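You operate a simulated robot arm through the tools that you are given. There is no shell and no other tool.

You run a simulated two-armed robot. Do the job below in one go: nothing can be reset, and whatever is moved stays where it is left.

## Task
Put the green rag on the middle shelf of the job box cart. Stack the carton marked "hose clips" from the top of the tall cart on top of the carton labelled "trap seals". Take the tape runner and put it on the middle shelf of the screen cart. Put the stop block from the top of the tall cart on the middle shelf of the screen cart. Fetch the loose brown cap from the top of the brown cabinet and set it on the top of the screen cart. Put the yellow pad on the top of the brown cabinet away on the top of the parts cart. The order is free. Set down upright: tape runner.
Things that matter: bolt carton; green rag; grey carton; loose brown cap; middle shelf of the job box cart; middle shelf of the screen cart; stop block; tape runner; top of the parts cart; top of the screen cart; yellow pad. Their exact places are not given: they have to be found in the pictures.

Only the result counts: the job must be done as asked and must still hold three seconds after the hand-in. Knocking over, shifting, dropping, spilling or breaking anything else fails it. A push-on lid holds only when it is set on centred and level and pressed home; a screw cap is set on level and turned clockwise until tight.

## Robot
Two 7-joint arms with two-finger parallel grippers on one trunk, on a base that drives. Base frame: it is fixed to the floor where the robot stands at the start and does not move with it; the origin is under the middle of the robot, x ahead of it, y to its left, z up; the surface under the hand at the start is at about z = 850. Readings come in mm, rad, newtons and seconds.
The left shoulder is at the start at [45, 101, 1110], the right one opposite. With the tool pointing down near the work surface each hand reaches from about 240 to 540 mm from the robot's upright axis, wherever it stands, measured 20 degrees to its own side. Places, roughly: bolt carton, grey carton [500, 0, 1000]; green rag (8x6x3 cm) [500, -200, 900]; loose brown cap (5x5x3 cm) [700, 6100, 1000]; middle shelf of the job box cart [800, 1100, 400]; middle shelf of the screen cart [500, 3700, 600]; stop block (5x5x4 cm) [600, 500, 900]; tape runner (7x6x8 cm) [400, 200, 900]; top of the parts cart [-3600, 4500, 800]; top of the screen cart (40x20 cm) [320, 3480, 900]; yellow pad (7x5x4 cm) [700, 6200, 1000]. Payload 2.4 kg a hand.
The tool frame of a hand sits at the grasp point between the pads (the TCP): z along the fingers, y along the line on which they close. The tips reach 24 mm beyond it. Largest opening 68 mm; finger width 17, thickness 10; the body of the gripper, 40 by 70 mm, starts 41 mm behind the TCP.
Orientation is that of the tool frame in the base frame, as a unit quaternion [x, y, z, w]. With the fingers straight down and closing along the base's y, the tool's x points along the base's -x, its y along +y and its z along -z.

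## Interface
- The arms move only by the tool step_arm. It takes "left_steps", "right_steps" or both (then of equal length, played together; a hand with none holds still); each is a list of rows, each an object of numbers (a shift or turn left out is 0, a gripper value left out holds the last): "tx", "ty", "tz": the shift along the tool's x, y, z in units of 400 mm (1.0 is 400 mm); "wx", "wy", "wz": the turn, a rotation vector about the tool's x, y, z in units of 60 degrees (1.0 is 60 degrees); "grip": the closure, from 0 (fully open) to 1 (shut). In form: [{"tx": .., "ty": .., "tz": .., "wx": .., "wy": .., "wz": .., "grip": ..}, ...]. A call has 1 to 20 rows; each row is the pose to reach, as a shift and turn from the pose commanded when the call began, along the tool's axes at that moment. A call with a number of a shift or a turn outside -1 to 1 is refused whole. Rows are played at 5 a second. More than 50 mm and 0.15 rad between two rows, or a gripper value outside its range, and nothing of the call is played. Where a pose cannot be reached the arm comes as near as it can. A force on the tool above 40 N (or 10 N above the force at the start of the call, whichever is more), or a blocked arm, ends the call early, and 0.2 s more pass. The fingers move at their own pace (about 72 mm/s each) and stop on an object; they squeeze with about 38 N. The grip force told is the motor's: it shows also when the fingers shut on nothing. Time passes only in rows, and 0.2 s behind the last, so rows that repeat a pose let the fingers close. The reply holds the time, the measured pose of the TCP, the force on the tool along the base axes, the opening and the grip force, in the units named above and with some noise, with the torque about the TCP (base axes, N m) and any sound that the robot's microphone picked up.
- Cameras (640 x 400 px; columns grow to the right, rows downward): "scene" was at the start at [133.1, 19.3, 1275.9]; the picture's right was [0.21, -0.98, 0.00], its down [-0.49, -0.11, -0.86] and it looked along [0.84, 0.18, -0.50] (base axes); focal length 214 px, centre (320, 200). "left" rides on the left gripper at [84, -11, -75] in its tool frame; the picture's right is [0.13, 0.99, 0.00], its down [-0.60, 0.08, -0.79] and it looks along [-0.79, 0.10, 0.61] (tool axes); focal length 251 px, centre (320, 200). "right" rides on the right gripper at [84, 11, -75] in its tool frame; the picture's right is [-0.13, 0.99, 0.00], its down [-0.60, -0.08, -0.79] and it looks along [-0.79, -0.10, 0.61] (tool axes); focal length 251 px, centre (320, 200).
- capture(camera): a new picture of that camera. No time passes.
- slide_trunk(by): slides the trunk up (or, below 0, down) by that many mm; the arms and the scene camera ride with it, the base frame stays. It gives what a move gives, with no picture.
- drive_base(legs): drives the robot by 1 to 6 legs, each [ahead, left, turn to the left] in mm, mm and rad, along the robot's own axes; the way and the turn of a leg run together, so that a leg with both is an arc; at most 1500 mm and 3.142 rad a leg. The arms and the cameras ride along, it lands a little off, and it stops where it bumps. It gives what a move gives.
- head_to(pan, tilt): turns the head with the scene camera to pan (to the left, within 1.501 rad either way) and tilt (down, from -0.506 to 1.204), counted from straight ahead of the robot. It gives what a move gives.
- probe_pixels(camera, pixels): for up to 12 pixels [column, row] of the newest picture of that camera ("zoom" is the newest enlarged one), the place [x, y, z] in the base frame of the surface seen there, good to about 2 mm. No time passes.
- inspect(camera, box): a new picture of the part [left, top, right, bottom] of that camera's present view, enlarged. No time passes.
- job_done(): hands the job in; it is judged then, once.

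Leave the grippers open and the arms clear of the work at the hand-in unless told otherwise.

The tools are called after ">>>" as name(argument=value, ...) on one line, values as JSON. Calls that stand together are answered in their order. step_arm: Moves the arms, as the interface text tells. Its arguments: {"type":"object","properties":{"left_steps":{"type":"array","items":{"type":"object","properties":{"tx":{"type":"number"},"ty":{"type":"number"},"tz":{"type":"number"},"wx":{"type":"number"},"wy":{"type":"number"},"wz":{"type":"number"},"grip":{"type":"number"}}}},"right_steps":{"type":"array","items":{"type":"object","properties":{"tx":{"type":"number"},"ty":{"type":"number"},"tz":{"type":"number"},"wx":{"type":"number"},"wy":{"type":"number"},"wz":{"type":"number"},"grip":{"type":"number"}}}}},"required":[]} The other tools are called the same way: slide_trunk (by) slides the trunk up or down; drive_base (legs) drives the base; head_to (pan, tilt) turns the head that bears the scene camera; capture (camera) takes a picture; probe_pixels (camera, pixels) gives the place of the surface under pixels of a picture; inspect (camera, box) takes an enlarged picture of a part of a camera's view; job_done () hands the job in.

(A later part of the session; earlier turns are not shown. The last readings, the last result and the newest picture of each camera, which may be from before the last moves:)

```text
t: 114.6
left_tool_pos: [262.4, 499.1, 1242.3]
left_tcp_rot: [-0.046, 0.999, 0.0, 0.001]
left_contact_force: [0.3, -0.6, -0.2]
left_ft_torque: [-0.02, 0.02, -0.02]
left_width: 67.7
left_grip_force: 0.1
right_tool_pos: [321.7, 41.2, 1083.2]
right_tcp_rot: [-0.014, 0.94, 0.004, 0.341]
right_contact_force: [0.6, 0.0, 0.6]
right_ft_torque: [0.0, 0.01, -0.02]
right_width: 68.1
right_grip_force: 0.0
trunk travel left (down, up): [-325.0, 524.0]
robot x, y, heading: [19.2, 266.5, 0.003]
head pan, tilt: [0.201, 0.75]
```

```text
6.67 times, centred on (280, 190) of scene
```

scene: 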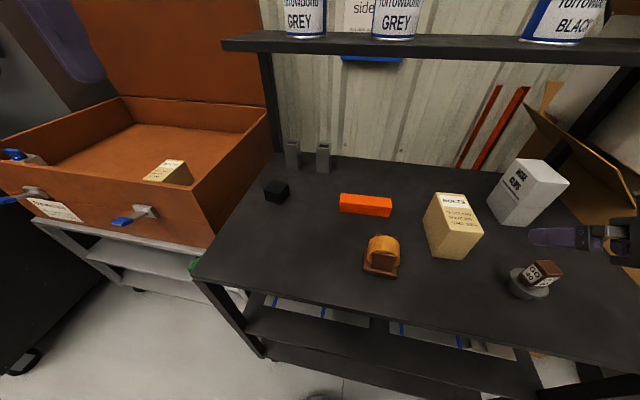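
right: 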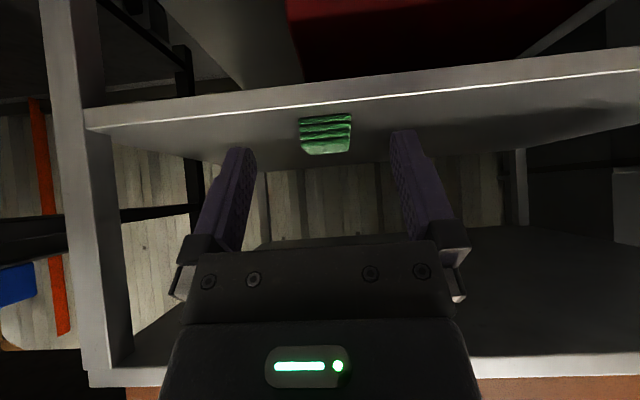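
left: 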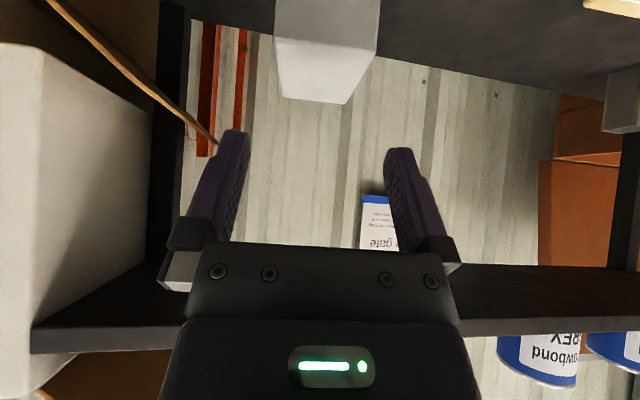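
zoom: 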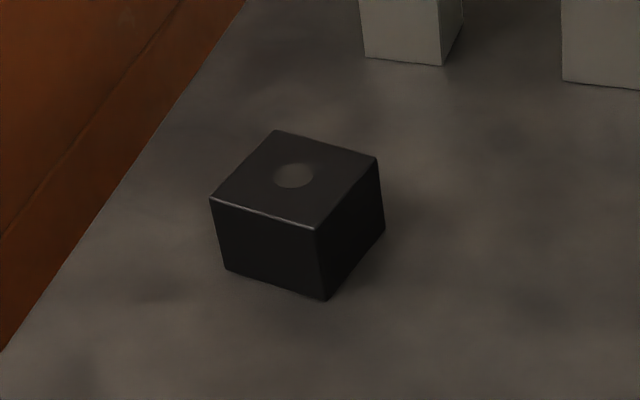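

Tape runner: roll axis along x, base front edge y 178–229. Probe details of the stop block (newest zoom), then the runner.

>>> probe_pixels(camera="zoom", pixels=[[217, 199], [313, 225], [371, 159], [277, 135], [295, 180], [228, 265], [322, 293], [380, 228], [360, 200], [270, 240]])

>>> inspect(camera="scene", box=[340, 210, 430, 290])

>>> probe_pixels(camera="zoom", pixels=[[236, 215], [240, 180], [393, 215], [388, 170], [320, 133], [300, 125], [375, 140], [320, 215], [375, 232], [270, 212], [212, 290], [380, 320]])

```text
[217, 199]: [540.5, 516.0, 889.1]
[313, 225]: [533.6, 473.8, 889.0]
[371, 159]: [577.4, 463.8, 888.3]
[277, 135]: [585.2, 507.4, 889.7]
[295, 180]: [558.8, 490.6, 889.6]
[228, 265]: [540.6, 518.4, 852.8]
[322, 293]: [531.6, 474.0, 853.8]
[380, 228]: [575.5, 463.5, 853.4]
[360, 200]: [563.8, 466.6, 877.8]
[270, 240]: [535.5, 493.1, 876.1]
```

```text
5.00 times, centred on (385, 250) of scene
```

zoom: 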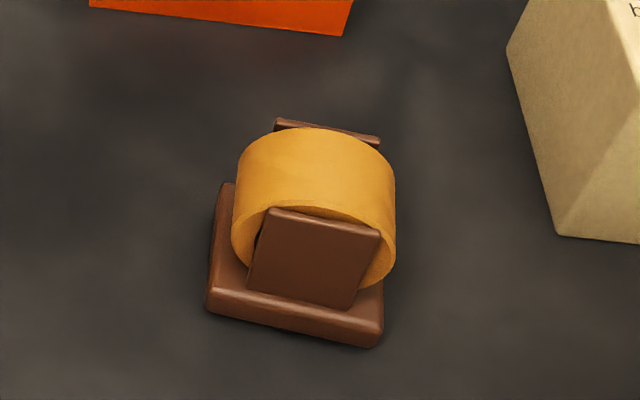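

```text
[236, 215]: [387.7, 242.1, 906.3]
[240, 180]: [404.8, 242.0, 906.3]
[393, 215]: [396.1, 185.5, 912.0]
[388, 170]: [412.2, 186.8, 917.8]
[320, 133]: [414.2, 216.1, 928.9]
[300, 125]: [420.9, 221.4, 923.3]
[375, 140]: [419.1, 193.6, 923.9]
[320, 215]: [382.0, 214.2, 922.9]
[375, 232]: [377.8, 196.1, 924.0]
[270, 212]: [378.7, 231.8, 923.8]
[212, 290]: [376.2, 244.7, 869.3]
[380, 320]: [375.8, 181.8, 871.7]
```

Stop block: centre ≈(559,490), ~45 mm square, turned ≈−11°, top 889. I bring the left hand over it with ψ=−11°, tilt 40°, to (559,490,980).

>>> step_arm(left_steps=[{"tx": -0.074, "ty": -0.009, "tz": 0.066, "wx": 0.0094, "wy": -0.066, "wz": 0.026, "grip": 0}, {"tx": -0.147, "ty": -0.018, "tz": 0.131, "wx": 0.019, "wy": -0.132, "wz": 0.052}, {"tx": -0.221, "ty": -0.027, "tz": 0.197, "wx": 0.028, "wy": -0.199, "wz": 0.078}, {"tx": -0.294, "ty": -0.036, "tz": 0.262, "wx": 0.038, "wy": -0.265, "wz": 0.104}, {"tx": -0.368, "ty": -0.045, "tz": 0.328, "wx": 0.047, "wy": -0.331, "wz": 0.13}, {"tx": -0.442, "ty": -0.054, "tz": 0.394, "wx": 0.057, "wy": -0.397, "wz": 0.155}, {"tx": -0.515, "ty": -0.063, "tz": 0.459, "wx": 0.066, "wy": -0.463, "wz": 0.181}, {"tx": -0.589, "ty": -0.072, "tz": 0.525, "wx": 0.075, "wy": -0.53, "wz": 0.207}, {"tx": -0.662, "ty": -0.081, "tz": 0.59, "wx": 0.085, "wy": -0.596, "wz": 0.233}, {"tx": -0.736, "ty": -0.0896, "tz": 0.656, "wx": 0.0943, "wy": -0.662, "wz": 0.259}, {"tx": -0.736, "ty": -0.0896, "tz": 0.656, "wx": 0.0943, "wy": -0.662, "wz": 0.259}])

>>> capture(camera="left")

>>> capture(camera="scene")

```text
t: 117.0
left_tool_pos: [559.7, 488.6, 981.0]
left_tcp_rot: [0.09, 0.935, -0.033, 0.342]
left_contact_force: [0.9, -0.1, -0.4]
left_ft_torque: [-0.01, 0.02, -0.01]
left_width: 68.1
left_grip_force: 0.0
right_tool_pos: [322.0, 41.6, 1082.0]
right_tcp_rot: [-0.013, 0.94, 0.004, 0.341]
right_contact_force: [0.5, 0.4, -0.3]
right_ft_torque: [0.02, 0.01, 0.03]
right_width: 68.0
right_grip_force: 0.1
trunk travel left (down, up): [-325.0, 524.0]
robot x, y, heading: [21.9, 269.7, 0.005]
head pan, tilt: [0.201, 0.75]
```

```text
taken
```

left: 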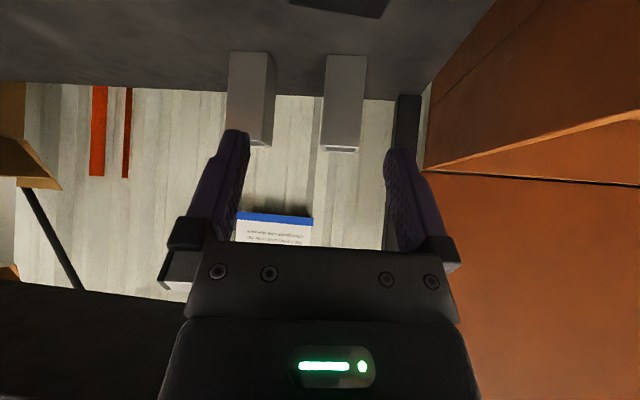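

```text
taken
```

scene: 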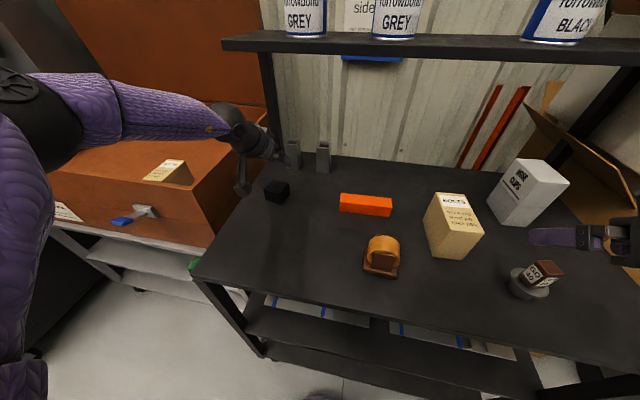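

Hand over the block. Lower 101 mm straight down to z=880.

>>> step_arm(left_steps=[{"tx": 0.045, "ty": 0.002, "tz": 0.054, "grip": 0}, {"tx": 0.09, "ty": 0.003, "tz": 0.107}, {"tx": 0.135, "ty": 0.003, "tz": 0.161}, {"tx": 0.1624, "ty": 0.003, "tz": 0.1934}, {"tx": 0.1624, "ty": 0.003, "tz": 0.1934}])

>>> inspect(camera="scene", box=[200, 80, 360, 220])

```text
t: 118.2
left_tool_pos: [551.0, 499.1, 896.1]
left_tcp_rot: [0.089, 0.935, -0.033, 0.341]
left_contact_force: [0.9, -0.6, 0.6]
left_ft_torque: [0.03, 0.01, 0.01]
left_width: 67.8
left_grip_force: 0.1
left hand out of reach, approached as far as the arm can: row 3, 4, 5
right_tool_pos: [323.3, 41.0, 1082.5]
right_tcp_rot: [-0.014, 0.94, 0.004, 0.34]
right_contact_force: [-0.1, -1.3, 1.3]
right_ft_torque: [0.01, -0.01, -0.04]
right_width: 67.9
right_grip_force: 0.2
trunk travel left (down, up): [-325.0, 524.0]
robot x, y, heading: [20.2, 270.4, 0.001]
head pan, tilt: [0.201, 0.75]
```

```text
2.86 times, centred on (280, 150) of scene
```

zoom: 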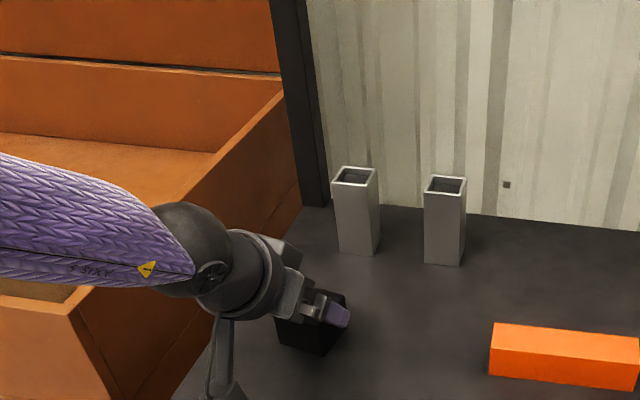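

Out of reach for the last 16 mm, and the forearm is over the job box wall. I raise the hand back up and check the forearm's height over the box, and the block's place.

>>> step_arm(left_steps=[{"tx": -0.05, "tz": -0.06}, {"tx": -0.1, "tz": -0.12}, {"tx": -0.16, "tz": -0.19}, {"tx": -0.16, "tz": -0.19}])

>>> inspect(camera="scene", box=[0, 60, 360, 240])

>>> probe_pixels(camera="zoom", pixels=[[490, 225], [488, 245], [473, 245], [505, 238], [360, 130], [250, 110], [100, 60], [30, 80], [200, 190], [330, 185]])

```text
t: 119.2
left_tool_pos: [550.6, 500.2, 996.6]
left_tcp_rot: [0.09, 0.936, -0.033, 0.34]
left_contact_force: [0.0, 0.3, -1.0]
left_ft_torque: [-0.02, -0.01, -0.02]
left_width: 67.8
left_grip_force: 0.1
right_tool_pos: [322.6, 41.6, 1081.6]
right_tcp_rot: [-0.014, 0.94, 0.005, 0.341]
right_contact_force: [-0.1, -0.2, -0.4]
right_ft_torque: [-0.03, -0.04, 0.02]
right_width: 68.0
right_grip_force: 0.0
trunk travel left (down, up): [-325.0, 524.0]
robot x, y, heading: [16.2, 268.1, 0.002]
head pan, tilt: [0.201, 0.75]
```

```text
1.78 times, centred on (180, 150) of scene
```

zoom: 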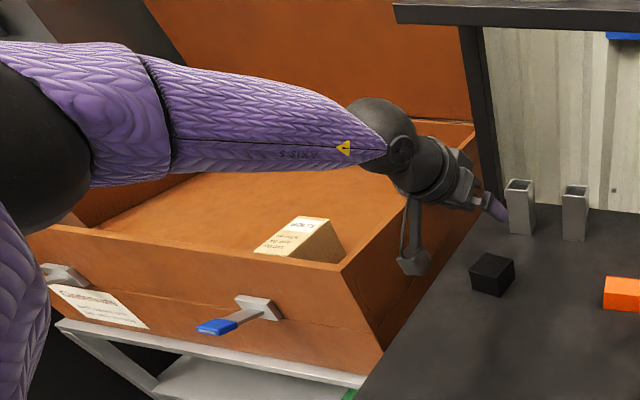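

```text
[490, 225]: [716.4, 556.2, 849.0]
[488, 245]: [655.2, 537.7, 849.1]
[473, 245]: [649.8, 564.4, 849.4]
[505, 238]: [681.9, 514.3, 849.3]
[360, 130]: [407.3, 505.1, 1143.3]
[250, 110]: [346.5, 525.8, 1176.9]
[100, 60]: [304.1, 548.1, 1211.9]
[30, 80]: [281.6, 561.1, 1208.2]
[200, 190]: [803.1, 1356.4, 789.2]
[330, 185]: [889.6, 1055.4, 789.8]
```

Forearm is at y≈505–560, well clear of the job box. Re-check the block's place.

>>> inspect(camera="scene", box=[240, 160, 320, 220])

>>> probe_pixels(camera="zoom", pixels=[[217, 199], [313, 225], [371, 159], [277, 135], [295, 180], [228, 265], [322, 293], [380, 228]])

```text
6.67 times, centred on (280, 190) of scene
```

zoom: 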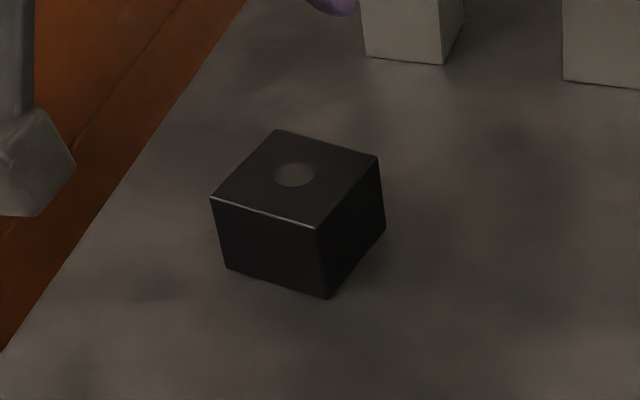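

```text
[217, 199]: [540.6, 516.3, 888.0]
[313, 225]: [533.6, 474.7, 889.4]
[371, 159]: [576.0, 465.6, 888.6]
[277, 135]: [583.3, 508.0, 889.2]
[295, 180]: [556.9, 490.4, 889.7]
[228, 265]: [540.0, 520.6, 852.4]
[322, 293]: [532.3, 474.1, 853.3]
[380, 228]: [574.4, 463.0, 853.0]
```

The block hasn't moved. I drive 35 mm forward and realign over it.

>>> drive_base(legs=[[35, 0, 0]])

```text
t: 120.1
left_tool_pos: [586.7, 501.7, 996.2]
left_tcp_rot: [0.089, 0.935, -0.032, 0.341]
left_contact_force: [0.6, 0.2, -0.7]
left_ft_torque: [0.02, -0.01, 0.0]
left_width: 67.8
left_grip_force: 0.1
right_tool_pos: [357.8, 40.8, 1082.7]
right_tcp_rot: [-0.013, 0.94, 0.004, 0.34]
right_contact_force: [0.3, 0.2, -0.6]
right_ft_torque: [-0.03, 0.03, -0.02]
right_width: 68.1
right_grip_force: 0.1
trunk travel left (down, up): [-325.0, 524.0]
robot x, y, heading: [52.3, 269.5, 0.001]
head pan, tilt: [0.201, 0.75]
```

>>> step_arm(left_steps=[{"tx": 0.053, "ty": -0.019, "tz": 0.0143, "grip": 0}, {"tx": 0.106, "ty": -0.0375, "tz": 0.0286}, {"tx": 0.106, "ty": -0.0375, "tz": 0.0286}])

>>> step_arm(left_steps=[{"tx": 0.032, "tz": 0.038, "grip": 0}, {"tx": 0.064, "tz": 0.077}, {"tx": 0.096, "tz": 0.115}, {"tx": 0.1286, "tz": 0.1532}, {"tx": 0.1286, "tz": 0.1532}])

>>> inspect(camera="scene", box=[200, 80, 360, 220])

```text
t: 120.9
left_tool_pos: [559.0, 490.1, 961.0]
left_tcp_rot: [0.09, 0.935, -0.033, 0.341]
left_contact_force: [0.1, 0.2, -0.3]
left_ft_torque: [-0.02, -0.01, -0.03]
left_width: 68.2
left_grip_force: 0.1
right_tool_pos: [358.1, 42.6, 1082.6]
right_tcp_rot: [-0.013, 0.94, 0.004, 0.34]
right_contact_force: [0.5, -0.2, -0.6]
right_ft_torque: [0.01, 0.0, 0.0]
right_width: 67.9
right_grip_force: 0.0
trunk travel left (down, up): [-325.0, 524.0]
robot x, y, heading: [51.8, 268.4, -0.004]
head pan, tilt: [0.201, 0.75]
```

```text
t: 122.1
left_tool_pos: [558.9, 492.1, 880.9]
left_tcp_rot: [0.089, 0.936, -0.032, 0.34]
left_contact_force: [0.8, -0.1, 0.4]
left_ft_torque: [0.01, 0.03, -0.02]
left_width: 67.9
left_grip_force: 0.1
right_tool_pos: [358.6, 42.4, 1082.5]
right_tcp_rot: [-0.014, 0.94, 0.005, 0.341]
right_contact_force: [0.9, 1.1, -0.4]
right_ft_torque: [0.01, -0.02, -0.01]
right_width: 67.8
right_grip_force: 0.0
trunk travel left (down, up): [-325.0, 524.0]
robot x, y, heading: [56.6, 267.7, 0.008]
head pan, tilt: [0.201, 0.75]
```

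```text
2.86 times, centred on (280, 150) of scene
```

zoom: 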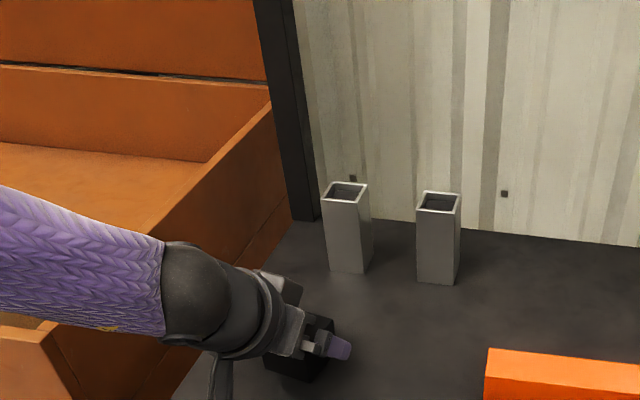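

At (559,492,881) around the block. Close, then lift 120 mm.

>>> step_arm(left_steps=[{"grip": 0.3}, {"grip": 0.6}, {"grip": 1}, {"grip": 1}, {"grip": 1}])

>>> step_arm(left_steps=[{"tx": -0.016, "tz": -0.019, "grip": 1}, {"tx": -0.064, "tz": -0.077}, {"tx": -0.125, "tz": -0.149}, {"tx": -0.19, "tz": -0.226}, {"tx": -0.19, "tz": -0.226}])

>>> capture(camera="left")

```text
t: 123.3
left_tool_pos: [559.7, 491.2, 880.2]
left_tcp_rot: [0.09, 0.936, -0.033, 0.34]
left_contact_force: [1.6, 1.6, 0.4]
left_ft_torque: [-0.05, -0.04, 0.01]
left_width: 49.8
left_grip_force: 38.1
right_tool_pos: [356.8, 40.9, 1082.5]
right_tcp_rot: [-0.014, 0.94, 0.005, 0.341]
right_contact_force: [0.1, -0.1, 0.5]
right_ft_torque: [0.01, 0.01, 0.01]
right_width: 68.0
right_grip_force: 0.0
trunk travel left (down, up): [-325.0, 524.0]
robot x, y, heading: [52.5, 268.2, 0.003]
head pan, tilt: [0.201, 0.75]
```

```text
t: 124.5
left_tool_pos: [555.2, 488.2, 998.8]
left_tcp_rot: [0.09, 0.935, -0.034, 0.34]
left_contact_force: [-0.4, 0.7, -3.2]
left_ft_torque: [0.01, -0.02, 0.01]
left_width: 49.7
left_grip_force: 38.2
right_tool_pos: [358.1, 42.8, 1082.0]
right_tcp_rot: [-0.013, 0.94, 0.004, 0.341]
right_contact_force: [0.7, 0.3, 0.0]
right_ft_torque: [-0.05, -0.03, -0.01]
right_width: 68.1
right_grip_force: 0.0
trunk travel left (down, up): [-325.0, 524.0]
robot x, y, heading: [60.6, 268.0, 0.0]
head pan, tilt: [0.201, 0.75]
```

```text
taken
```

left: 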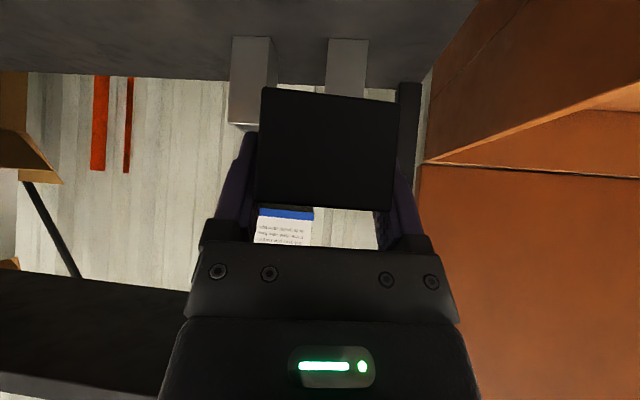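

Block held (width 49.8). Retract the left hand to a carry pose.

>>> step_arm(left_steps=[{"tx": 0.039, "ty": -0.016, "tz": -0.082, "wx": -0.02, "wz": -0.023}, {"tx": 0.078, "ty": -0.033, "tz": -0.165, "wx": -0.039, "wz": -0.047}, {"tx": 0.1175, "ty": -0.049, "tz": -0.247, "wx": -0.059, "wz": -0.07}, {"tx": 0.157, "ty": -0.066, "tz": -0.329, "wx": -0.079, "wz": -0.093}, {"tx": 0.196, "ty": -0.082, "tz": -0.412, "wx": -0.098, "wz": -0.117}, {"tx": 0.235, "ty": -0.0985, "tz": -0.494, "wx": -0.118, "wz": -0.14}, {"tx": 0.235, "ty": -0.0985, "tz": -0.494, "wx": -0.118, "wz": -0.14}])

>>> drive_base(legs=[[-53, 0, 0], [0, 307, 0]])

>>> head_to(pan=-0.5, tilt=0.75)

>>> capture(camera="scene")

```text
t: 126.1
left_tool_pos: [356.6, 488.2, 1089.9]
left_tcp_rot: [0.001, 0.94, -0.001, 0.341]
left_contact_force: [0.2, 0.1, -3.8]
left_ft_torque: [-0.02, -0.02, 0.02]
left_width: 49.6
left_grip_force: 38.6
right_tool_pos: [358.0, 42.3, 1082.2]
right_tcp_rot: [-0.014, 0.94, 0.004, 0.341]
right_contact_force: [0.2, -0.4, 0.5]
right_ft_torque: [0.0, -0.02, 0.01]
right_width: 68.2
right_grip_force: 0.1
trunk travel left (down, up): [-325.0, 524.0]
robot x, y, heading: [51.9, 271.1, -0.001]
head pan, tilt: [0.201, 0.75]
```

```text
t: 128.7
left_tool_pos: [304.6, 792.3, 1089.4]
left_tcp_rot: [0.001, 0.94, -0.001, 0.341]
left_contact_force: [0.6, -0.2, -3.7]
left_ft_torque: [-0.01, 0.04, -0.01]
left_width: 49.9
left_grip_force: 38.3
right_tool_pos: [304.4, 346.0, 1083.2]
right_tcp_rot: [-0.013, 0.94, 0.004, 0.34]
right_contact_force: [0.0, 0.6, 0.5]
right_ft_torque: [-0.01, 0.0, -0.02]
right_width: 67.9
right_grip_force: 0.1
trunk travel left (down, up): [-325.0, 524.0]
robot x, y, heading: [-0.1, 573.3, 0.006]
head pan, tilt: [0.201, 0.75]
```

```text
t: 129.7
left_tool_pos: [304.4, 791.7, 1090.8]
left_tcp_rot: [0.001, 0.94, -0.001, 0.341]
left_contact_force: [1.1, 0.1, -2.9]
left_ft_torque: [-0.01, 0.02, 0.0]
left_width: 49.8
left_grip_force: 37.5
right_tool_pos: [303.9, 346.3, 1083.0]
right_tcp_rot: [-0.012, 0.94, 0.004, 0.341]
right_contact_force: [0.7, -1.1, -1.0]
right_ft_torque: [-0.02, -0.03, 0.02]
right_width: 68.1
right_grip_force: 0.1
trunk travel left (down, up): [-325.0, 524.0]
robot x, y, heading: [3.8, 575.1, 0.001]
head pan, tilt: [-0.499, 0.75]
```

```text
taken
```

scene: 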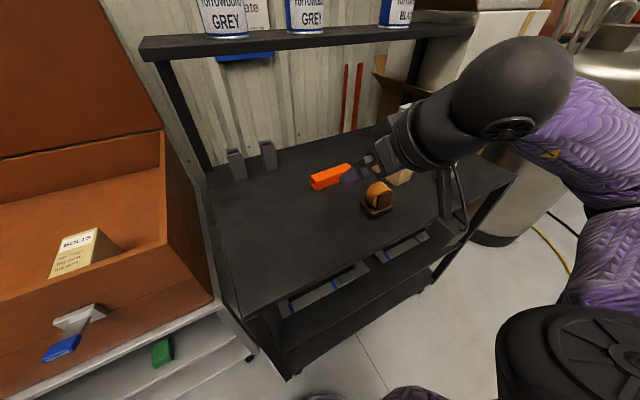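

Now look at the runner from this side to fix its outline and yaw.

>>> inspect(camera="scene", box=[340, 160, 420, 230])

>>> probe_pixels(camera="zoom", pixels=[[240, 180], [320, 160], [390, 200], [300, 200], [230, 215], [400, 250], [260, 260], [330, 270], [200, 250], [290, 290], [440, 210], [420, 190]])

```text
5.71 times, centred on (380, 195) of scene
```

zoom: 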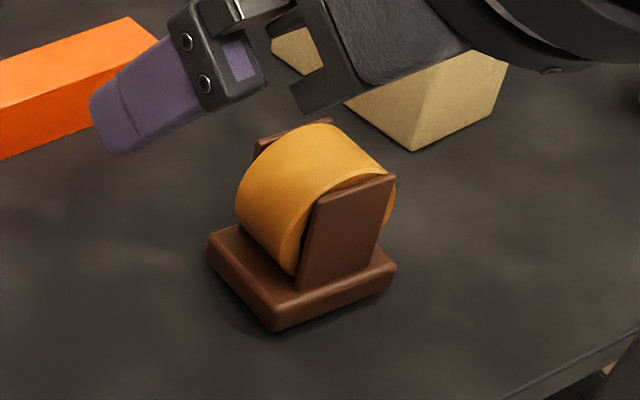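

```text
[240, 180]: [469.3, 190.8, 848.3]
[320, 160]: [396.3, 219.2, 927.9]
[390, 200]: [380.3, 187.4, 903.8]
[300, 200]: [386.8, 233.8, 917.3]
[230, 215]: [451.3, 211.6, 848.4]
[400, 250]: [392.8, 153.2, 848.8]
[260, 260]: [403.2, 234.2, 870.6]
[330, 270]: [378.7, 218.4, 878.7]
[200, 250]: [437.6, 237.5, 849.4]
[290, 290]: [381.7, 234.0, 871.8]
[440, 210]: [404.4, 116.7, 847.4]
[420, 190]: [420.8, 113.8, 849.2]
```

>>> probe_pixels(camera="zoom", pixels=[[212, 240], [273, 302], [391, 264], [238, 228], [262, 145], [328, 122], [320, 200], [392, 178], [300, 282], [365, 262], [243, 205], [350, 150]])

```text
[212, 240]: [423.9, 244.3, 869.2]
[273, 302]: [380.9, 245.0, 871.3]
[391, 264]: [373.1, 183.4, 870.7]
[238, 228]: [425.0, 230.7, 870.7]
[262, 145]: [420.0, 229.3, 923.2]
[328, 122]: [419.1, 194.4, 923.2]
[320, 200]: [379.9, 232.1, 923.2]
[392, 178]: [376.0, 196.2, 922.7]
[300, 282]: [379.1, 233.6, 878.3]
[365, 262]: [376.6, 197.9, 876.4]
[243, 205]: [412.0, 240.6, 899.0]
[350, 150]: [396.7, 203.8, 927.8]
```

Runner: brackets' outer faces x≈378…424, y 194–232, top 923; base top 871; yaw ≈ −3°. I'll grip the two brackets front/back with the right hand facing −y (ψ≈−92°). First turn −60° while moving to (360,300,1050), then the rest to (401,213,1000).

>>> step_arm(right_steps=[{"tx": -0.0065, "ty": -0.015, "tz": 0.019, "wx": 0.08, "wz": 0.096, "grip": 0}, {"tx": -0.013, "ty": -0.03, "tz": 0.038, "wx": 0.161, "wz": 0.1915}, {"tx": -0.0195, "ty": -0.0445, "tz": 0.057, "wx": 0.241, "wz": 0.287}, {"tx": -0.026, "ty": -0.059, "tz": 0.0755, "wx": 0.321, "wz": 0.383}, {"tx": -0.0325, "ty": -0.074, "tz": 0.094, "wx": 0.402, "wz": 0.479}, {"tx": -0.039, "ty": -0.089, "tz": 0.113, "wx": 0.482, "wz": 0.5745}, {"tx": -0.0455, "ty": -0.104, "tz": 0.132, "wx": 0.562, "wz": 0.67}, {"tx": -0.052, "ty": -0.1186, "tz": 0.151, "wx": 0.643, "wz": 0.766}])

>>> step_arm(right_steps=[{"tx": -0.02, "ty": -0.005, "tz": 0.05, "wx": 0.072, "wz": 0.086, "grip": 0}, {"tx": -0.041, "ty": -0.01, "tz": 0.1, "wx": 0.144, "wz": 0.171}, {"tx": -0.0615, "ty": -0.016, "tz": 0.15, "wx": 0.215, "wz": 0.257}, {"tx": -0.082, "ty": -0.021, "tz": 0.2, "wx": 0.287, "wz": 0.342}, {"tx": -0.1025, "ty": -0.026, "tz": 0.2495, "wx": 0.359, "wz": 0.428}, {"tx": -0.1025, "ty": -0.026, "tz": 0.2495, "wx": 0.359, "wz": 0.428}])

>>> capture(camera="right")

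>>> capture(camera="scene")

```text
t: 131.5
left_tool_pos: [303.6, 791.8, 1089.6]
left_tcp_rot: [0.001, 0.94, -0.002, 0.341]
left_contact_force: [0.1, 0.1, -3.9]
left_ft_torque: [-0.01, 0.02, 0.0]
left_width: 50.0
left_grip_force: 38.0
right_tool_pos: [360.4, 299.2, 1049.4]
right_tcp_rot: [0.461, 0.819, -0.169, 0.298]
right_contact_force: [0.2, 0.3, -0.4]
right_ft_torque: [0.06, 0.01, -0.01]
right_width: 68.0
right_grip_force: 0.1
trunk travel left (down, up): [-325.0, 524.0]
robot x, y, heading: [1.7, 575.5, -0.004]
head pan, tilt: [-0.499, 0.75]
```

```text
t: 132.9
left_tool_pos: [304.0, 791.5, 1089.3]
left_tcp_rot: [0.001, 0.94, -0.001, 0.341]
left_contact_force: [0.3, 0.2, -4.8]
left_ft_torque: [-0.02, 0.02, 0.01]
left_width: 49.7
left_grip_force: 37.7
right_tool_pos: [400.8, 211.9, 997.8]
right_tcp_rot: [0.676, 0.652, -0.247, 0.237]
right_contact_force: [-0.4, 0.2, -0.4]
right_ft_torque: [0.01, -0.03, -0.01]
right_width: 67.9
right_grip_force: 0.1
trunk travel left (down, up): [-325.0, 524.0]
robot x, y, heading: [2.0, 570.3, -0.002]
head pan, tilt: [-0.499, 0.75]
```

```text
taken
```

right: 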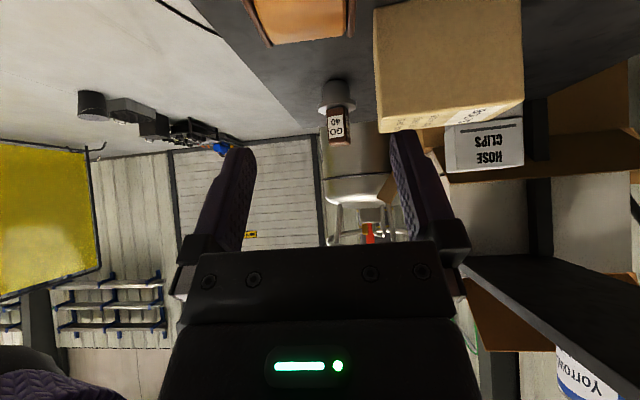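

```text
taken
```

scene: 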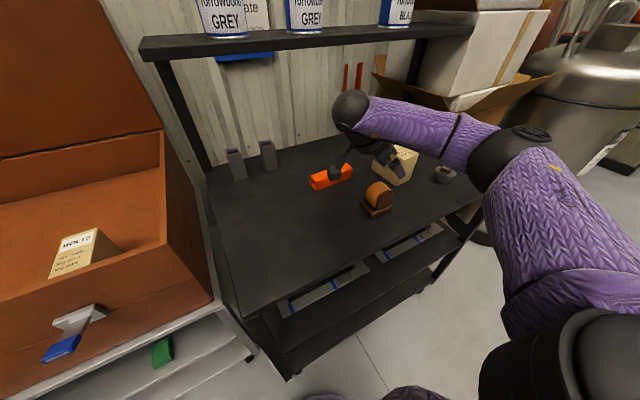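

Above the runner. Lower to z≈950 (tips just above the brackets) and check centring.

>>> step_arm(right_steps=[{"tx": 0.0386, "tz": 0.046, "grip": 0}, {"tx": 0.0772, "tz": 0.0919}, {"tx": 0.0772, "tz": 0.0919}])

>>> inspect(camera="right", box=[160, 0, 480, 200])

>>> inspect(camera="scene", box=[310, 90, 450, 230])

```text
t: 133.7
left_tool_pos: [304.7, 791.5, 1089.6]
left_tcp_rot: [0.001, 0.94, -0.001, 0.342]
left_contact_force: [0.7, 0.5, -3.9]
left_ft_torque: [-0.01, 0.02, 0.02]
left_width: 49.9
left_grip_force: 38.3
right_tool_pos: [400.0, 212.2, 949.8]
right_tcp_rot: [0.676, 0.652, -0.248, 0.237]
right_contact_force: [-0.3, -1.2, -0.1]
right_ft_torque: [0.03, 0.0, 0.0]
right_width: 67.7
right_grip_force: 0.0
trunk travel left (down, up): [-325.0, 524.0]
robot x, y, heading: [2.3, 571.4, -0.003]
head pan, tilt: [-0.499, 0.75]
```

```text
2.00 times, centred on (320, 100) of right
```

zoom: 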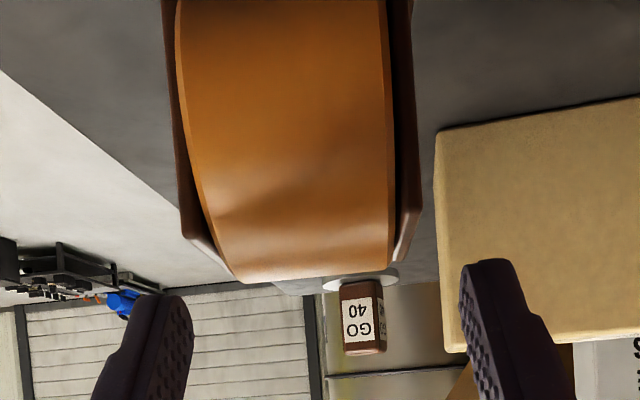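

```text
2.86 times, centred on (380, 160) of scene
```

zoom: 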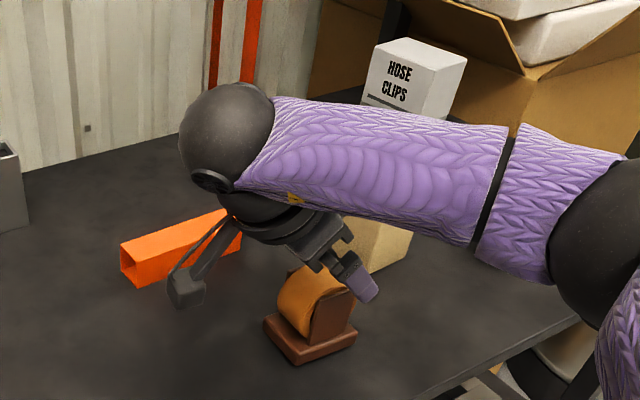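

Brackets centre is about 2.5 mm toward −x and turned ~2.4°; I correct and lower to z=900.

>>> step_arm(right_steps=[{"ty": -0.00625, "wx": 0.0257, "wz": 0.0306, "grip": 0}, {"tx": 0.027, "ty": -0.00625, "tz": 0.032, "wx": 0.0257, "wz": 0.0306}, {"tx": 0.054, "ty": -0.00625, "tz": 0.064, "wx": 0.0257, "wz": 0.0306}, {"tx": 0.08, "ty": -0.00625, "tz": 0.0955, "wx": 0.0257, "wz": 0.0306}, {"tx": 0.08, "ty": -0.00625, "tz": 0.0955, "wx": 0.0257, "wz": 0.0306}])

>>> inspect(camera="right", box=[160, 0, 480, 200])

>>> inspect(camera="scene", box=[310, 90, 450, 230])

```text
t: 134.9
left_tool_pos: [304.5, 791.7, 1089.4]
left_tcp_rot: [0.001, 0.94, -0.001, 0.341]
left_contact_force: [0.4, -0.1, -3.9]
left_ft_torque: [-0.03, 0.0, -0.02]
left_width: 49.7
left_grip_force: 38.0
right_tool_pos: [398.1, 211.9, 900.3]
right_tcp_rot: [0.69, 0.638, -0.253, 0.232]
right_contact_force: [-0.3, 0.3, -0.4]
right_ft_torque: [0.01, 0.03, 0.04]
right_width: 67.9
right_grip_force: 0.1
trunk travel left (down, up): [-325.0, 524.0]
robot x, y, heading: [4.3, 571.2, 0.003]
head pan, tilt: [-0.499, 0.75]
```

```text
2.00 times, centred on (320, 100) of right
```

zoom: 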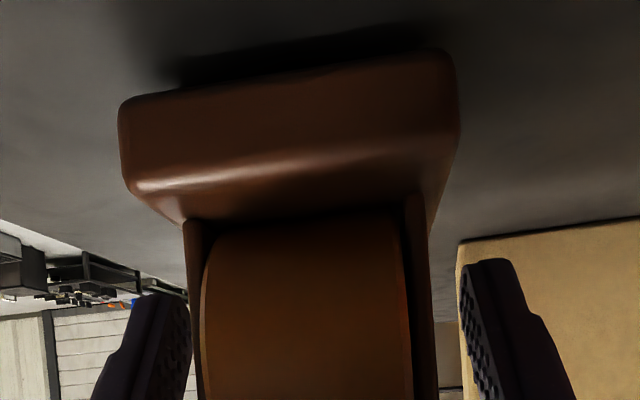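

```text
2.86 times, centred on (380, 160) of scene
```

zoom: 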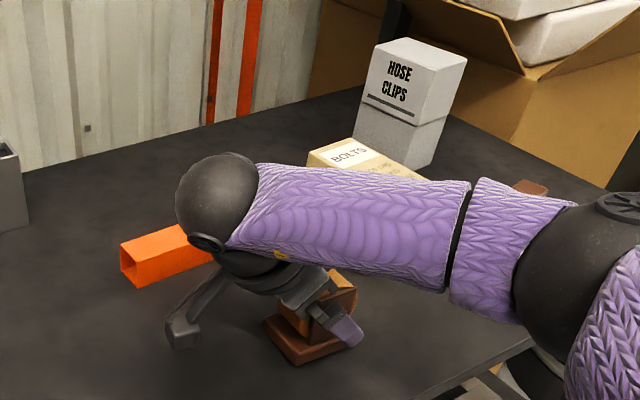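

Centred: brackets from −23 to +22 mm between fingers at ±34. Close.

>>> step_arm(right_steps=[{"grip": 0.3}, {"grip": 0.5}, {"grip": 0.8}, {"grip": 1}, {"grip": 1}])

>>> step_arm(right_steps=[{"tx": -0.016, "tz": -0.019, "grip": 1}, {"tx": -0.064, "tz": -0.077}, {"tx": -0.125, "tz": -0.149}, {"tx": -0.19, "tz": -0.226}, {"tx": -0.19, "tz": -0.226}])

>>> capture(camera="right")

>>> capture(camera="scene")

```text
t: 136.1
left_tool_pos: [303.4, 792.4, 1091.1]
left_tcp_rot: [0.001, 0.94, -0.001, 0.342]
left_contact_force: [-0.5, 1.0, -3.8]
left_ft_torque: [0.01, -0.01, -0.02]
left_width: 49.7
left_grip_force: 38.1
right_tool_pos: [399.6, 211.9, 902.2]
right_tcp_rot: [0.69, 0.638, -0.252, 0.232]
right_contact_force: [2.8, 0.0, 1.9]
right_ft_torque: [0.0, -0.2, 0.02]
right_width: 45.8
right_grip_force: 37.8
trunk travel left (down, up): [-325.0, 524.0]
robot x, y, heading: [1.7, 576.7, 0.006]
head pan, tilt: [-0.499, 0.75]
```

```text
t: 137.3
left_tool_pos: [305.4, 791.4, 1089.3]
left_tcp_rot: [0.002, 0.94, -0.001, 0.342]
left_contact_force: [-0.7, 0.0, -4.3]
left_ft_torque: [0.01, 0.01, -0.01]
left_width: 49.9
left_grip_force: 38.2
right_tool_pos: [399.9, 213.3, 1020.5]
right_tcp_rot: [0.689, 0.638, -0.253, 0.233]
right_contact_force: [0.0, 0.3, -2.5]
right_ft_torque: [0.0, 0.0, -0.01]
right_width: 45.9
right_grip_force: 38.0
trunk travel left (down, up): [-325.0, 524.0]
robot x, y, heading: [0.9, 577.7, 0.002]
head pan, tilt: [-0.499, 0.75]
```

```text
taken
```

right: 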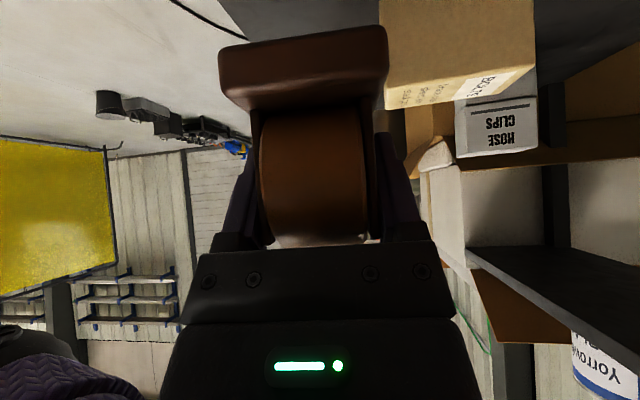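

```text
taken
```

scene: 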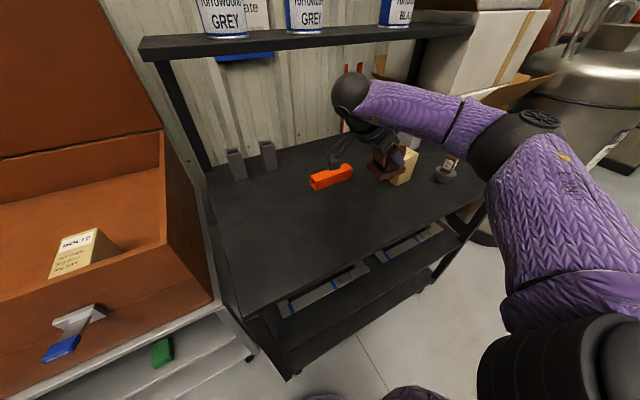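

Runner held upright (45.9 mm). Bring the right hand back to the carry pose, turning it forward.

>>> step_arm(right_steps=[{"tx": 0.0, "ty": -0.0, "tz": -0.03, "wx": -0.08, "wz": -0.096}, {"tx": 0.011, "ty": -0.02, "tz": -0.053, "wx": -0.161, "wz": -0.1915}, {"tx": 0.022, "ty": -0.04, "tz": -0.077, "wx": -0.241, "wz": -0.287}, {"tx": 0.032, "ty": -0.06, "tz": -0.1, "wx": -0.321, "wz": -0.383}, {"tx": 0.043, "ty": -0.08, "tz": -0.124, "wx": -0.402, "wz": -0.479}, {"tx": 0.054, "ty": -0.1, "tz": -0.147, "wx": -0.482, "wz": -0.5745}, {"tx": 0.065, "ty": -0.12, "tz": -0.17, "wx": -0.562, "wz": -0.67}, {"tx": 0.0755, "ty": -0.1395, "tz": -0.194, "wx": -0.643, "wz": -0.766}])

>>> step_arm(right_steps=[{"tx": 0.011, "ty": 0.015, "tz": -0.029, "wx": -0.074, "wz": -0.088}, {"tx": 0.023, "ty": 0.03, "tz": -0.058, "wx": -0.147, "wz": -0.176}, {"tx": 0.034, "ty": 0.046, "tz": -0.087, "wx": -0.221, "wz": -0.263}, {"tx": 0.045, "ty": 0.061, "tz": -0.116, "wx": -0.295, "wz": -0.351}, {"tx": 0.0565, "ty": 0.076, "tz": -0.145, "wx": -0.3685, "wz": -0.439}, {"tx": 0.0565, "ty": 0.076, "tz": -0.145, "wx": -0.3685, "wz": -0.439}])

>>> head_to(pan=1.45, tilt=0.3)

>>> capture(camera="scene")

```text
t: 139.1
left_tool_pos: [303.4, 792.8, 1089.6]
left_tcp_rot: [0.001, 0.94, 0.0, 0.341]
left_contact_force: [0.4, 0.8, -4.7]
left_ft_torque: [0.0, -0.02, 0.0]
left_width: 50.0
left_grip_force: 38.2
right_tool_pos: [348.8, 287.8, 1058.2]
right_tcp_rot: [0.277, 0.898, -0.102, 0.326]
right_contact_force: [-0.7, -0.5, -1.7]
right_ft_torque: [0.02, -0.01, 0.03]
right_width: 45.8
right_grip_force: 38.0
trunk travel left (down, up): [-325.0, 524.0]
robot x, y, heading: [6.1, 569.4, 0.0]
head pan, tilt: [-0.499, 0.75]
```

```text
t: 140.5
left_tool_pos: [304.4, 792.3, 1089.0]
left_tcp_rot: [0.001, 0.94, -0.001, 0.341]
left_contact_force: [-0.5, 0.3, -4.3]
left_ft_torque: [0.01, 0.0, -0.04]
left_width: 49.9
left_grip_force: 37.6
right_tool_pos: [321.9, 345.5, 1088.9]
right_tcp_rot: [-0.001, 0.94, 0.0, 0.34]
right_contact_force: [0.1, 1.6, -2.3]
right_ft_torque: [0.01, -0.01, -0.02]
right_width: 45.8
right_grip_force: 38.4
trunk travel left (down, up): [-325.0, 524.0]
robot x, y, heading: [0.7, 570.3, 0.001]
head pan, tilt: [-0.499, 0.75]
```

```text
t: 142.4
left_tool_pos: [304.9, 791.7, 1090.3]
left_tcp_rot: [0.001, 0.94, 0.0, 0.341]
left_contact_force: [0.2, -0.7, -3.9]
left_ft_torque: [-0.04, 0.0, -0.02]
left_width: 50.0
left_grip_force: 38.0
right_tool_pos: [322.6, 345.0, 1089.8]
right_tcp_rot: [0.0, 0.94, -0.001, 0.34]
right_contact_force: [-0.7, 0.0, -2.0]
right_ft_torque: [0.01, -0.02, 0.02]
right_width: 45.5
right_grip_force: 38.2
trunk travel left (down, up): [-325.0, 524.0]
robot x, y, heading: [-2.3, 573.1, -0.005]
head pan, tilt: [1.45, 0.3]
```

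```text
taken
```

scene: 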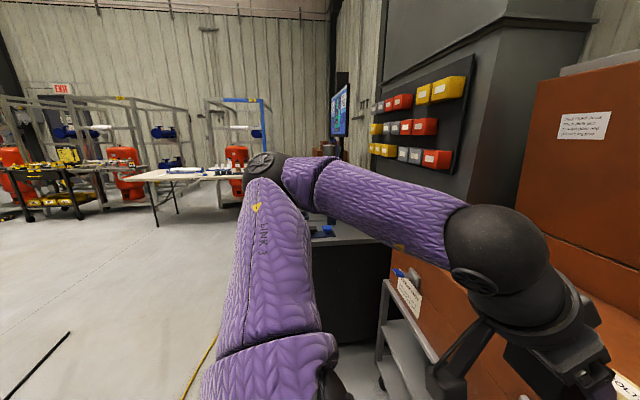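

>>> probe_pixels(camera="scene", pixels=[[50, 350], [10, 395], [215, 345], [190, 385], [70, 335], [340, 230], [345, 330], [155, 225], [180, 215], [240, 200], [330, 215], [215, 200]])

>>> inspect(camera="scene", box=[120, 60, 400, 240])

```text
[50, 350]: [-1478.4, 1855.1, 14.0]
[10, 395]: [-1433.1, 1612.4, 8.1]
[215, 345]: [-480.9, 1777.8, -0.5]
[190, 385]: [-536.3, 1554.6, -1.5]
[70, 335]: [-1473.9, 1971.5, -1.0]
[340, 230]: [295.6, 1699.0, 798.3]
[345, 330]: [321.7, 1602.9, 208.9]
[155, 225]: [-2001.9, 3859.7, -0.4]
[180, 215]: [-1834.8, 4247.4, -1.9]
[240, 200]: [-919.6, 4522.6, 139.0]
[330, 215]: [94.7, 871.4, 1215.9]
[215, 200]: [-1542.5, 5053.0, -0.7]
```

```text
2.22 times, centred on (260, 150) of scene
```

zoom: 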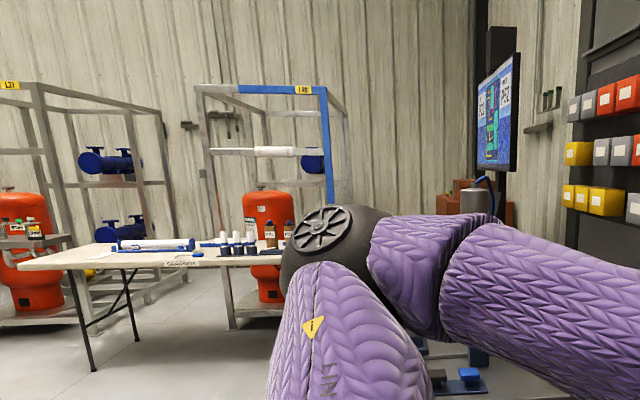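

Bench face is at x≈296; I drive along x≈−100: back 100 mm, then 1300 mm left, and look again.

>>> drive_base(legs=[[-110, 0, 0], [0, 1300, 0]])

>>> head_to(pan=1.3, tilt=0.35)

>>> capture(camera="scene")

```text
t: 147.6
left_tool_pos: [194.5, 1647.1, 1089.4]
left_tcp_rot: [0.014, 0.94, -0.006, 0.34]
left_contact_force: [0.0, 0.1, -3.4]
left_ft_torque: [-0.05, -0.01, -0.02]
left_width: 49.9
left_grip_force: 37.9
right_tool_pos: [199.3, 1199.9, 1090.9]
right_tcp_rot: [0.012, 0.94, -0.004, 0.34]
right_contact_force: [0.2, 0.2, -2.6]
right_ft_torque: [-0.03, 0.0, 0.02]
right_width: 45.7
right_grip_force: 38.1
trunk travel left (down, up): [-325.0, 524.0]
robot x, y, heading: [-114.3, 1436.2, -0.031]
head pan, tilt: [1.45, 0.3]
stopped in leg 2: the robot was blocked; the commanded pose is now the measured one
```

```text
t: 148.3
left_tool_pos: [193.8, 1646.3, 1087.6]
left_tcp_rot: [0.013, 0.94, -0.006, 0.341]
left_contact_force: [0.5, 0.4, -4.5]
left_ft_torque: [-0.02, -0.04, 0.01]
left_width: 49.7
left_grip_force: 37.8
right_tool_pos: [199.0, 1200.8, 1089.1]
right_tcp_rot: [0.013, 0.94, -0.005, 0.34]
right_contact_force: [0.2, 0.1, -2.7]
right_ft_torque: [0.02, -0.02, -0.03]
right_width: 45.8
right_grip_force: 38.5
trunk travel left (down, up): [-325.0, 524.0]
robot x, y, heading: [-113.0, 1438.6, -0.025]
head pan, tilt: [1.3, 0.351]
```

```text
taken
```

scene: 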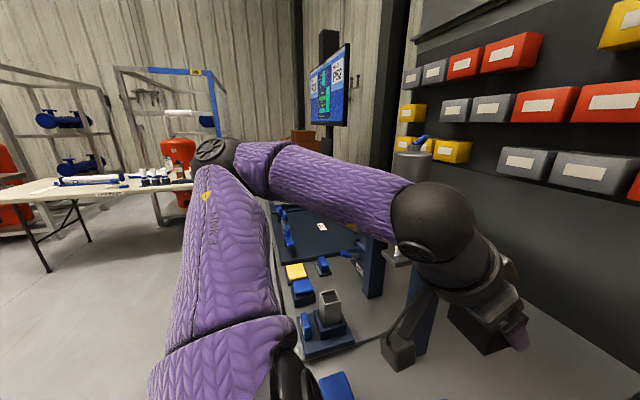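

The base got blocked at y≈1437, with a small turn. I look for what it touched.

>>> head_to(pan=1.1, tilt=0.95)

>>> capture(camera="scene")

>>> head_to(pan=0.7, tilt=0.5)

>>> capture(camera="scene")

>>> capture(camera="left")

```text
t: 149.3
left_tool_pos: [194.2, 1647.1, 1088.4]
left_tcp_rot: [0.013, 0.94, -0.005, 0.34]
left_contact_force: [-0.1, 0.2, -3.8]
left_ft_torque: [0.0, -0.01, -0.01]
left_width: 49.9
left_grip_force: 37.7
right_tool_pos: [199.4, 1200.8, 1089.5]
right_tcp_rot: [0.012, 0.94, -0.005, 0.34]
right_contact_force: [-0.1, -0.1, -3.7]
right_ft_torque: [0.0, 0.02, 0.04]
right_width: 45.7
right_grip_force: 38.1
trunk travel left (down, up): [-325.0, 524.0]
robot x, y, heading: [-114.4, 1437.6, -0.035]
head pan, tilt: [1.1, 0.949]
```

```text
taken
```

scene: 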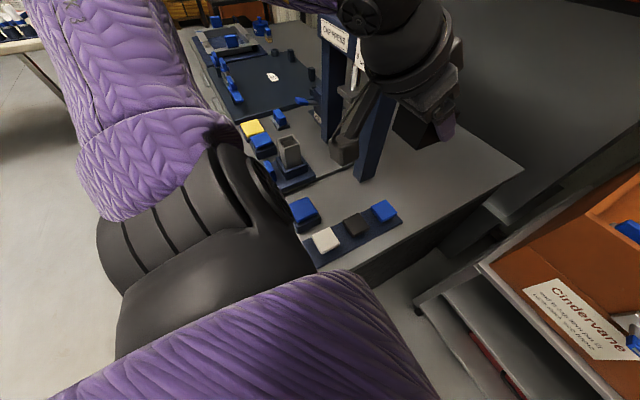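

```text
t: 150.2
left_tool_pos: [194.7, 1646.3, 1090.0]
left_tcp_rot: [0.013, 0.94, -0.005, 0.34]
left_contact_force: [-1.1, -0.1, -4.1]
left_ft_torque: [0.02, 0.0, -0.03]
left_width: 49.6
left_grip_force: 38.2
right_tool_pos: [200.0, 1199.7, 1088.9]
right_tcp_rot: [0.013, 0.94, -0.005, 0.341]
right_contact_force: [-0.6, 0.7, -1.7]
right_ft_torque: [0.0, 0.0, -0.03]
right_width: 45.8
right_grip_force: 38.4
trunk travel left (down, up): [-325.0, 524.0]
robot x, y, heading: [-112.3, 1434.7, -0.027]
head pan, tilt: [0.7, 0.499]
```

```text
taken
```

scene: 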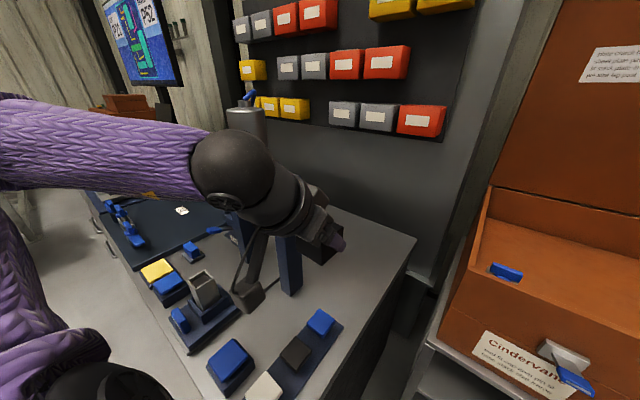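

```text
taken
```

left: 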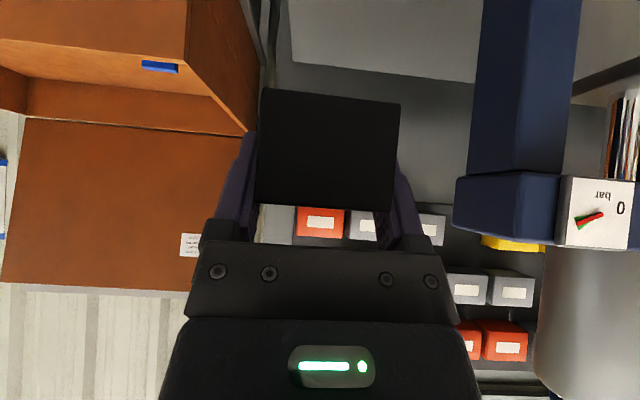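

>>> probe_pixels(camera="scene", pixels=[[290, 265], [205, 285], [230, 362], [318, 322], [262, 388], [155, 300], [250, 295], [240, 235], [245, 120], [415, 245], [230, 170], [180, 345]])

>>> probe_pixels(camera="left", pixels=[[500, 210], [520, 100], [600, 215], [590, 300], [460, 220], [600, 350]])

```text
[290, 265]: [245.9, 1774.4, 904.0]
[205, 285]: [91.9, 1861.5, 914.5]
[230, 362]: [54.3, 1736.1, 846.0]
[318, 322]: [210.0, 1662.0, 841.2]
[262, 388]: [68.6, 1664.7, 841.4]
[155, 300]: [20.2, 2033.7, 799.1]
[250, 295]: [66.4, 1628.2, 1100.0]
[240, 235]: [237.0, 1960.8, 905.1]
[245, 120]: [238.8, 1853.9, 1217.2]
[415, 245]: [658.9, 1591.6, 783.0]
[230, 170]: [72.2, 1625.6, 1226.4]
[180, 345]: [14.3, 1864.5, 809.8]
```

```text
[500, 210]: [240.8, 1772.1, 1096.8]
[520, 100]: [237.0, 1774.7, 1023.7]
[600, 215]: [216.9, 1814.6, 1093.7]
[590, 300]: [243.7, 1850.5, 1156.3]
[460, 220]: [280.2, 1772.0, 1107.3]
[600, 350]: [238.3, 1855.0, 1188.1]
```

The base touched the bench's corner: its top reaches out to x≈10 (I had misjudged). I back off 190 mm and straighten the heading, then look again.

>>> drive_base(legs=[[-190, -20, 0.03]])

>>> head_to(pan=1.2, tilt=0.7)

>>> capture(camera="scene")

```text
t: 151.7
left_tool_pos: [-0.9, 1640.1, 1089.5]
left_tcp_rot: [-0.001, 0.94, 0.0, 0.34]
left_contact_force: [-0.3, -0.1, -3.9]
left_ft_torque: [-0.03, 0.03, 0.02]
left_width: 50.0
left_grip_force: 38.0
right_tool_pos: [17.1, 1193.5, 1090.5]
right_tcp_rot: [-0.003, 0.94, 0.001, 0.341]
right_contact_force: [0.1, 0.4, -2.0]
right_ft_torque: [-0.01, 0.03, 0.0]
right_width: 45.9
right_grip_force: 38.4
trunk travel left (down, up): [-325.0, 524.0]
robot x, y, heading: [-300.6, 1418.2, 0.007]
head pan, tilt: [0.7, 0.499]
```

```text
t: 152.7
left_tool_pos: [-1.0, 1639.0, 1088.7]
left_tcp_rot: [-0.001, 0.94, 0.0, 0.341]
left_contact_force: [-0.9, -0.2, -4.1]
left_ft_torque: [0.0, 0.02, 0.0]
left_width: 49.8
left_grip_force: 37.8
right_tool_pos: [17.6, 1194.2, 1090.5]
right_tcp_rot: [-0.002, 0.94, 0.001, 0.34]
right_contact_force: [-0.7, -0.5, -2.1]
right_ft_torque: [0.03, 0.03, -0.01]
right_width: 45.8
right_grip_force: 37.9
trunk travel left (down, up): [-325.0, 524.0]
robot x, y, heading: [-306.2, 1422.8, 0.004]
head pan, tilt: [1.201, 0.7]
```

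```text
taken
```

scene: 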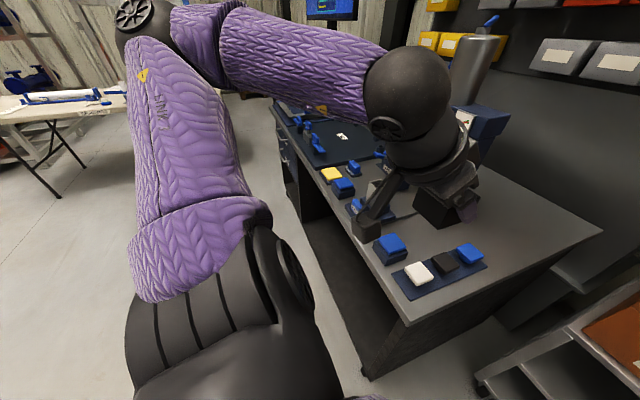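

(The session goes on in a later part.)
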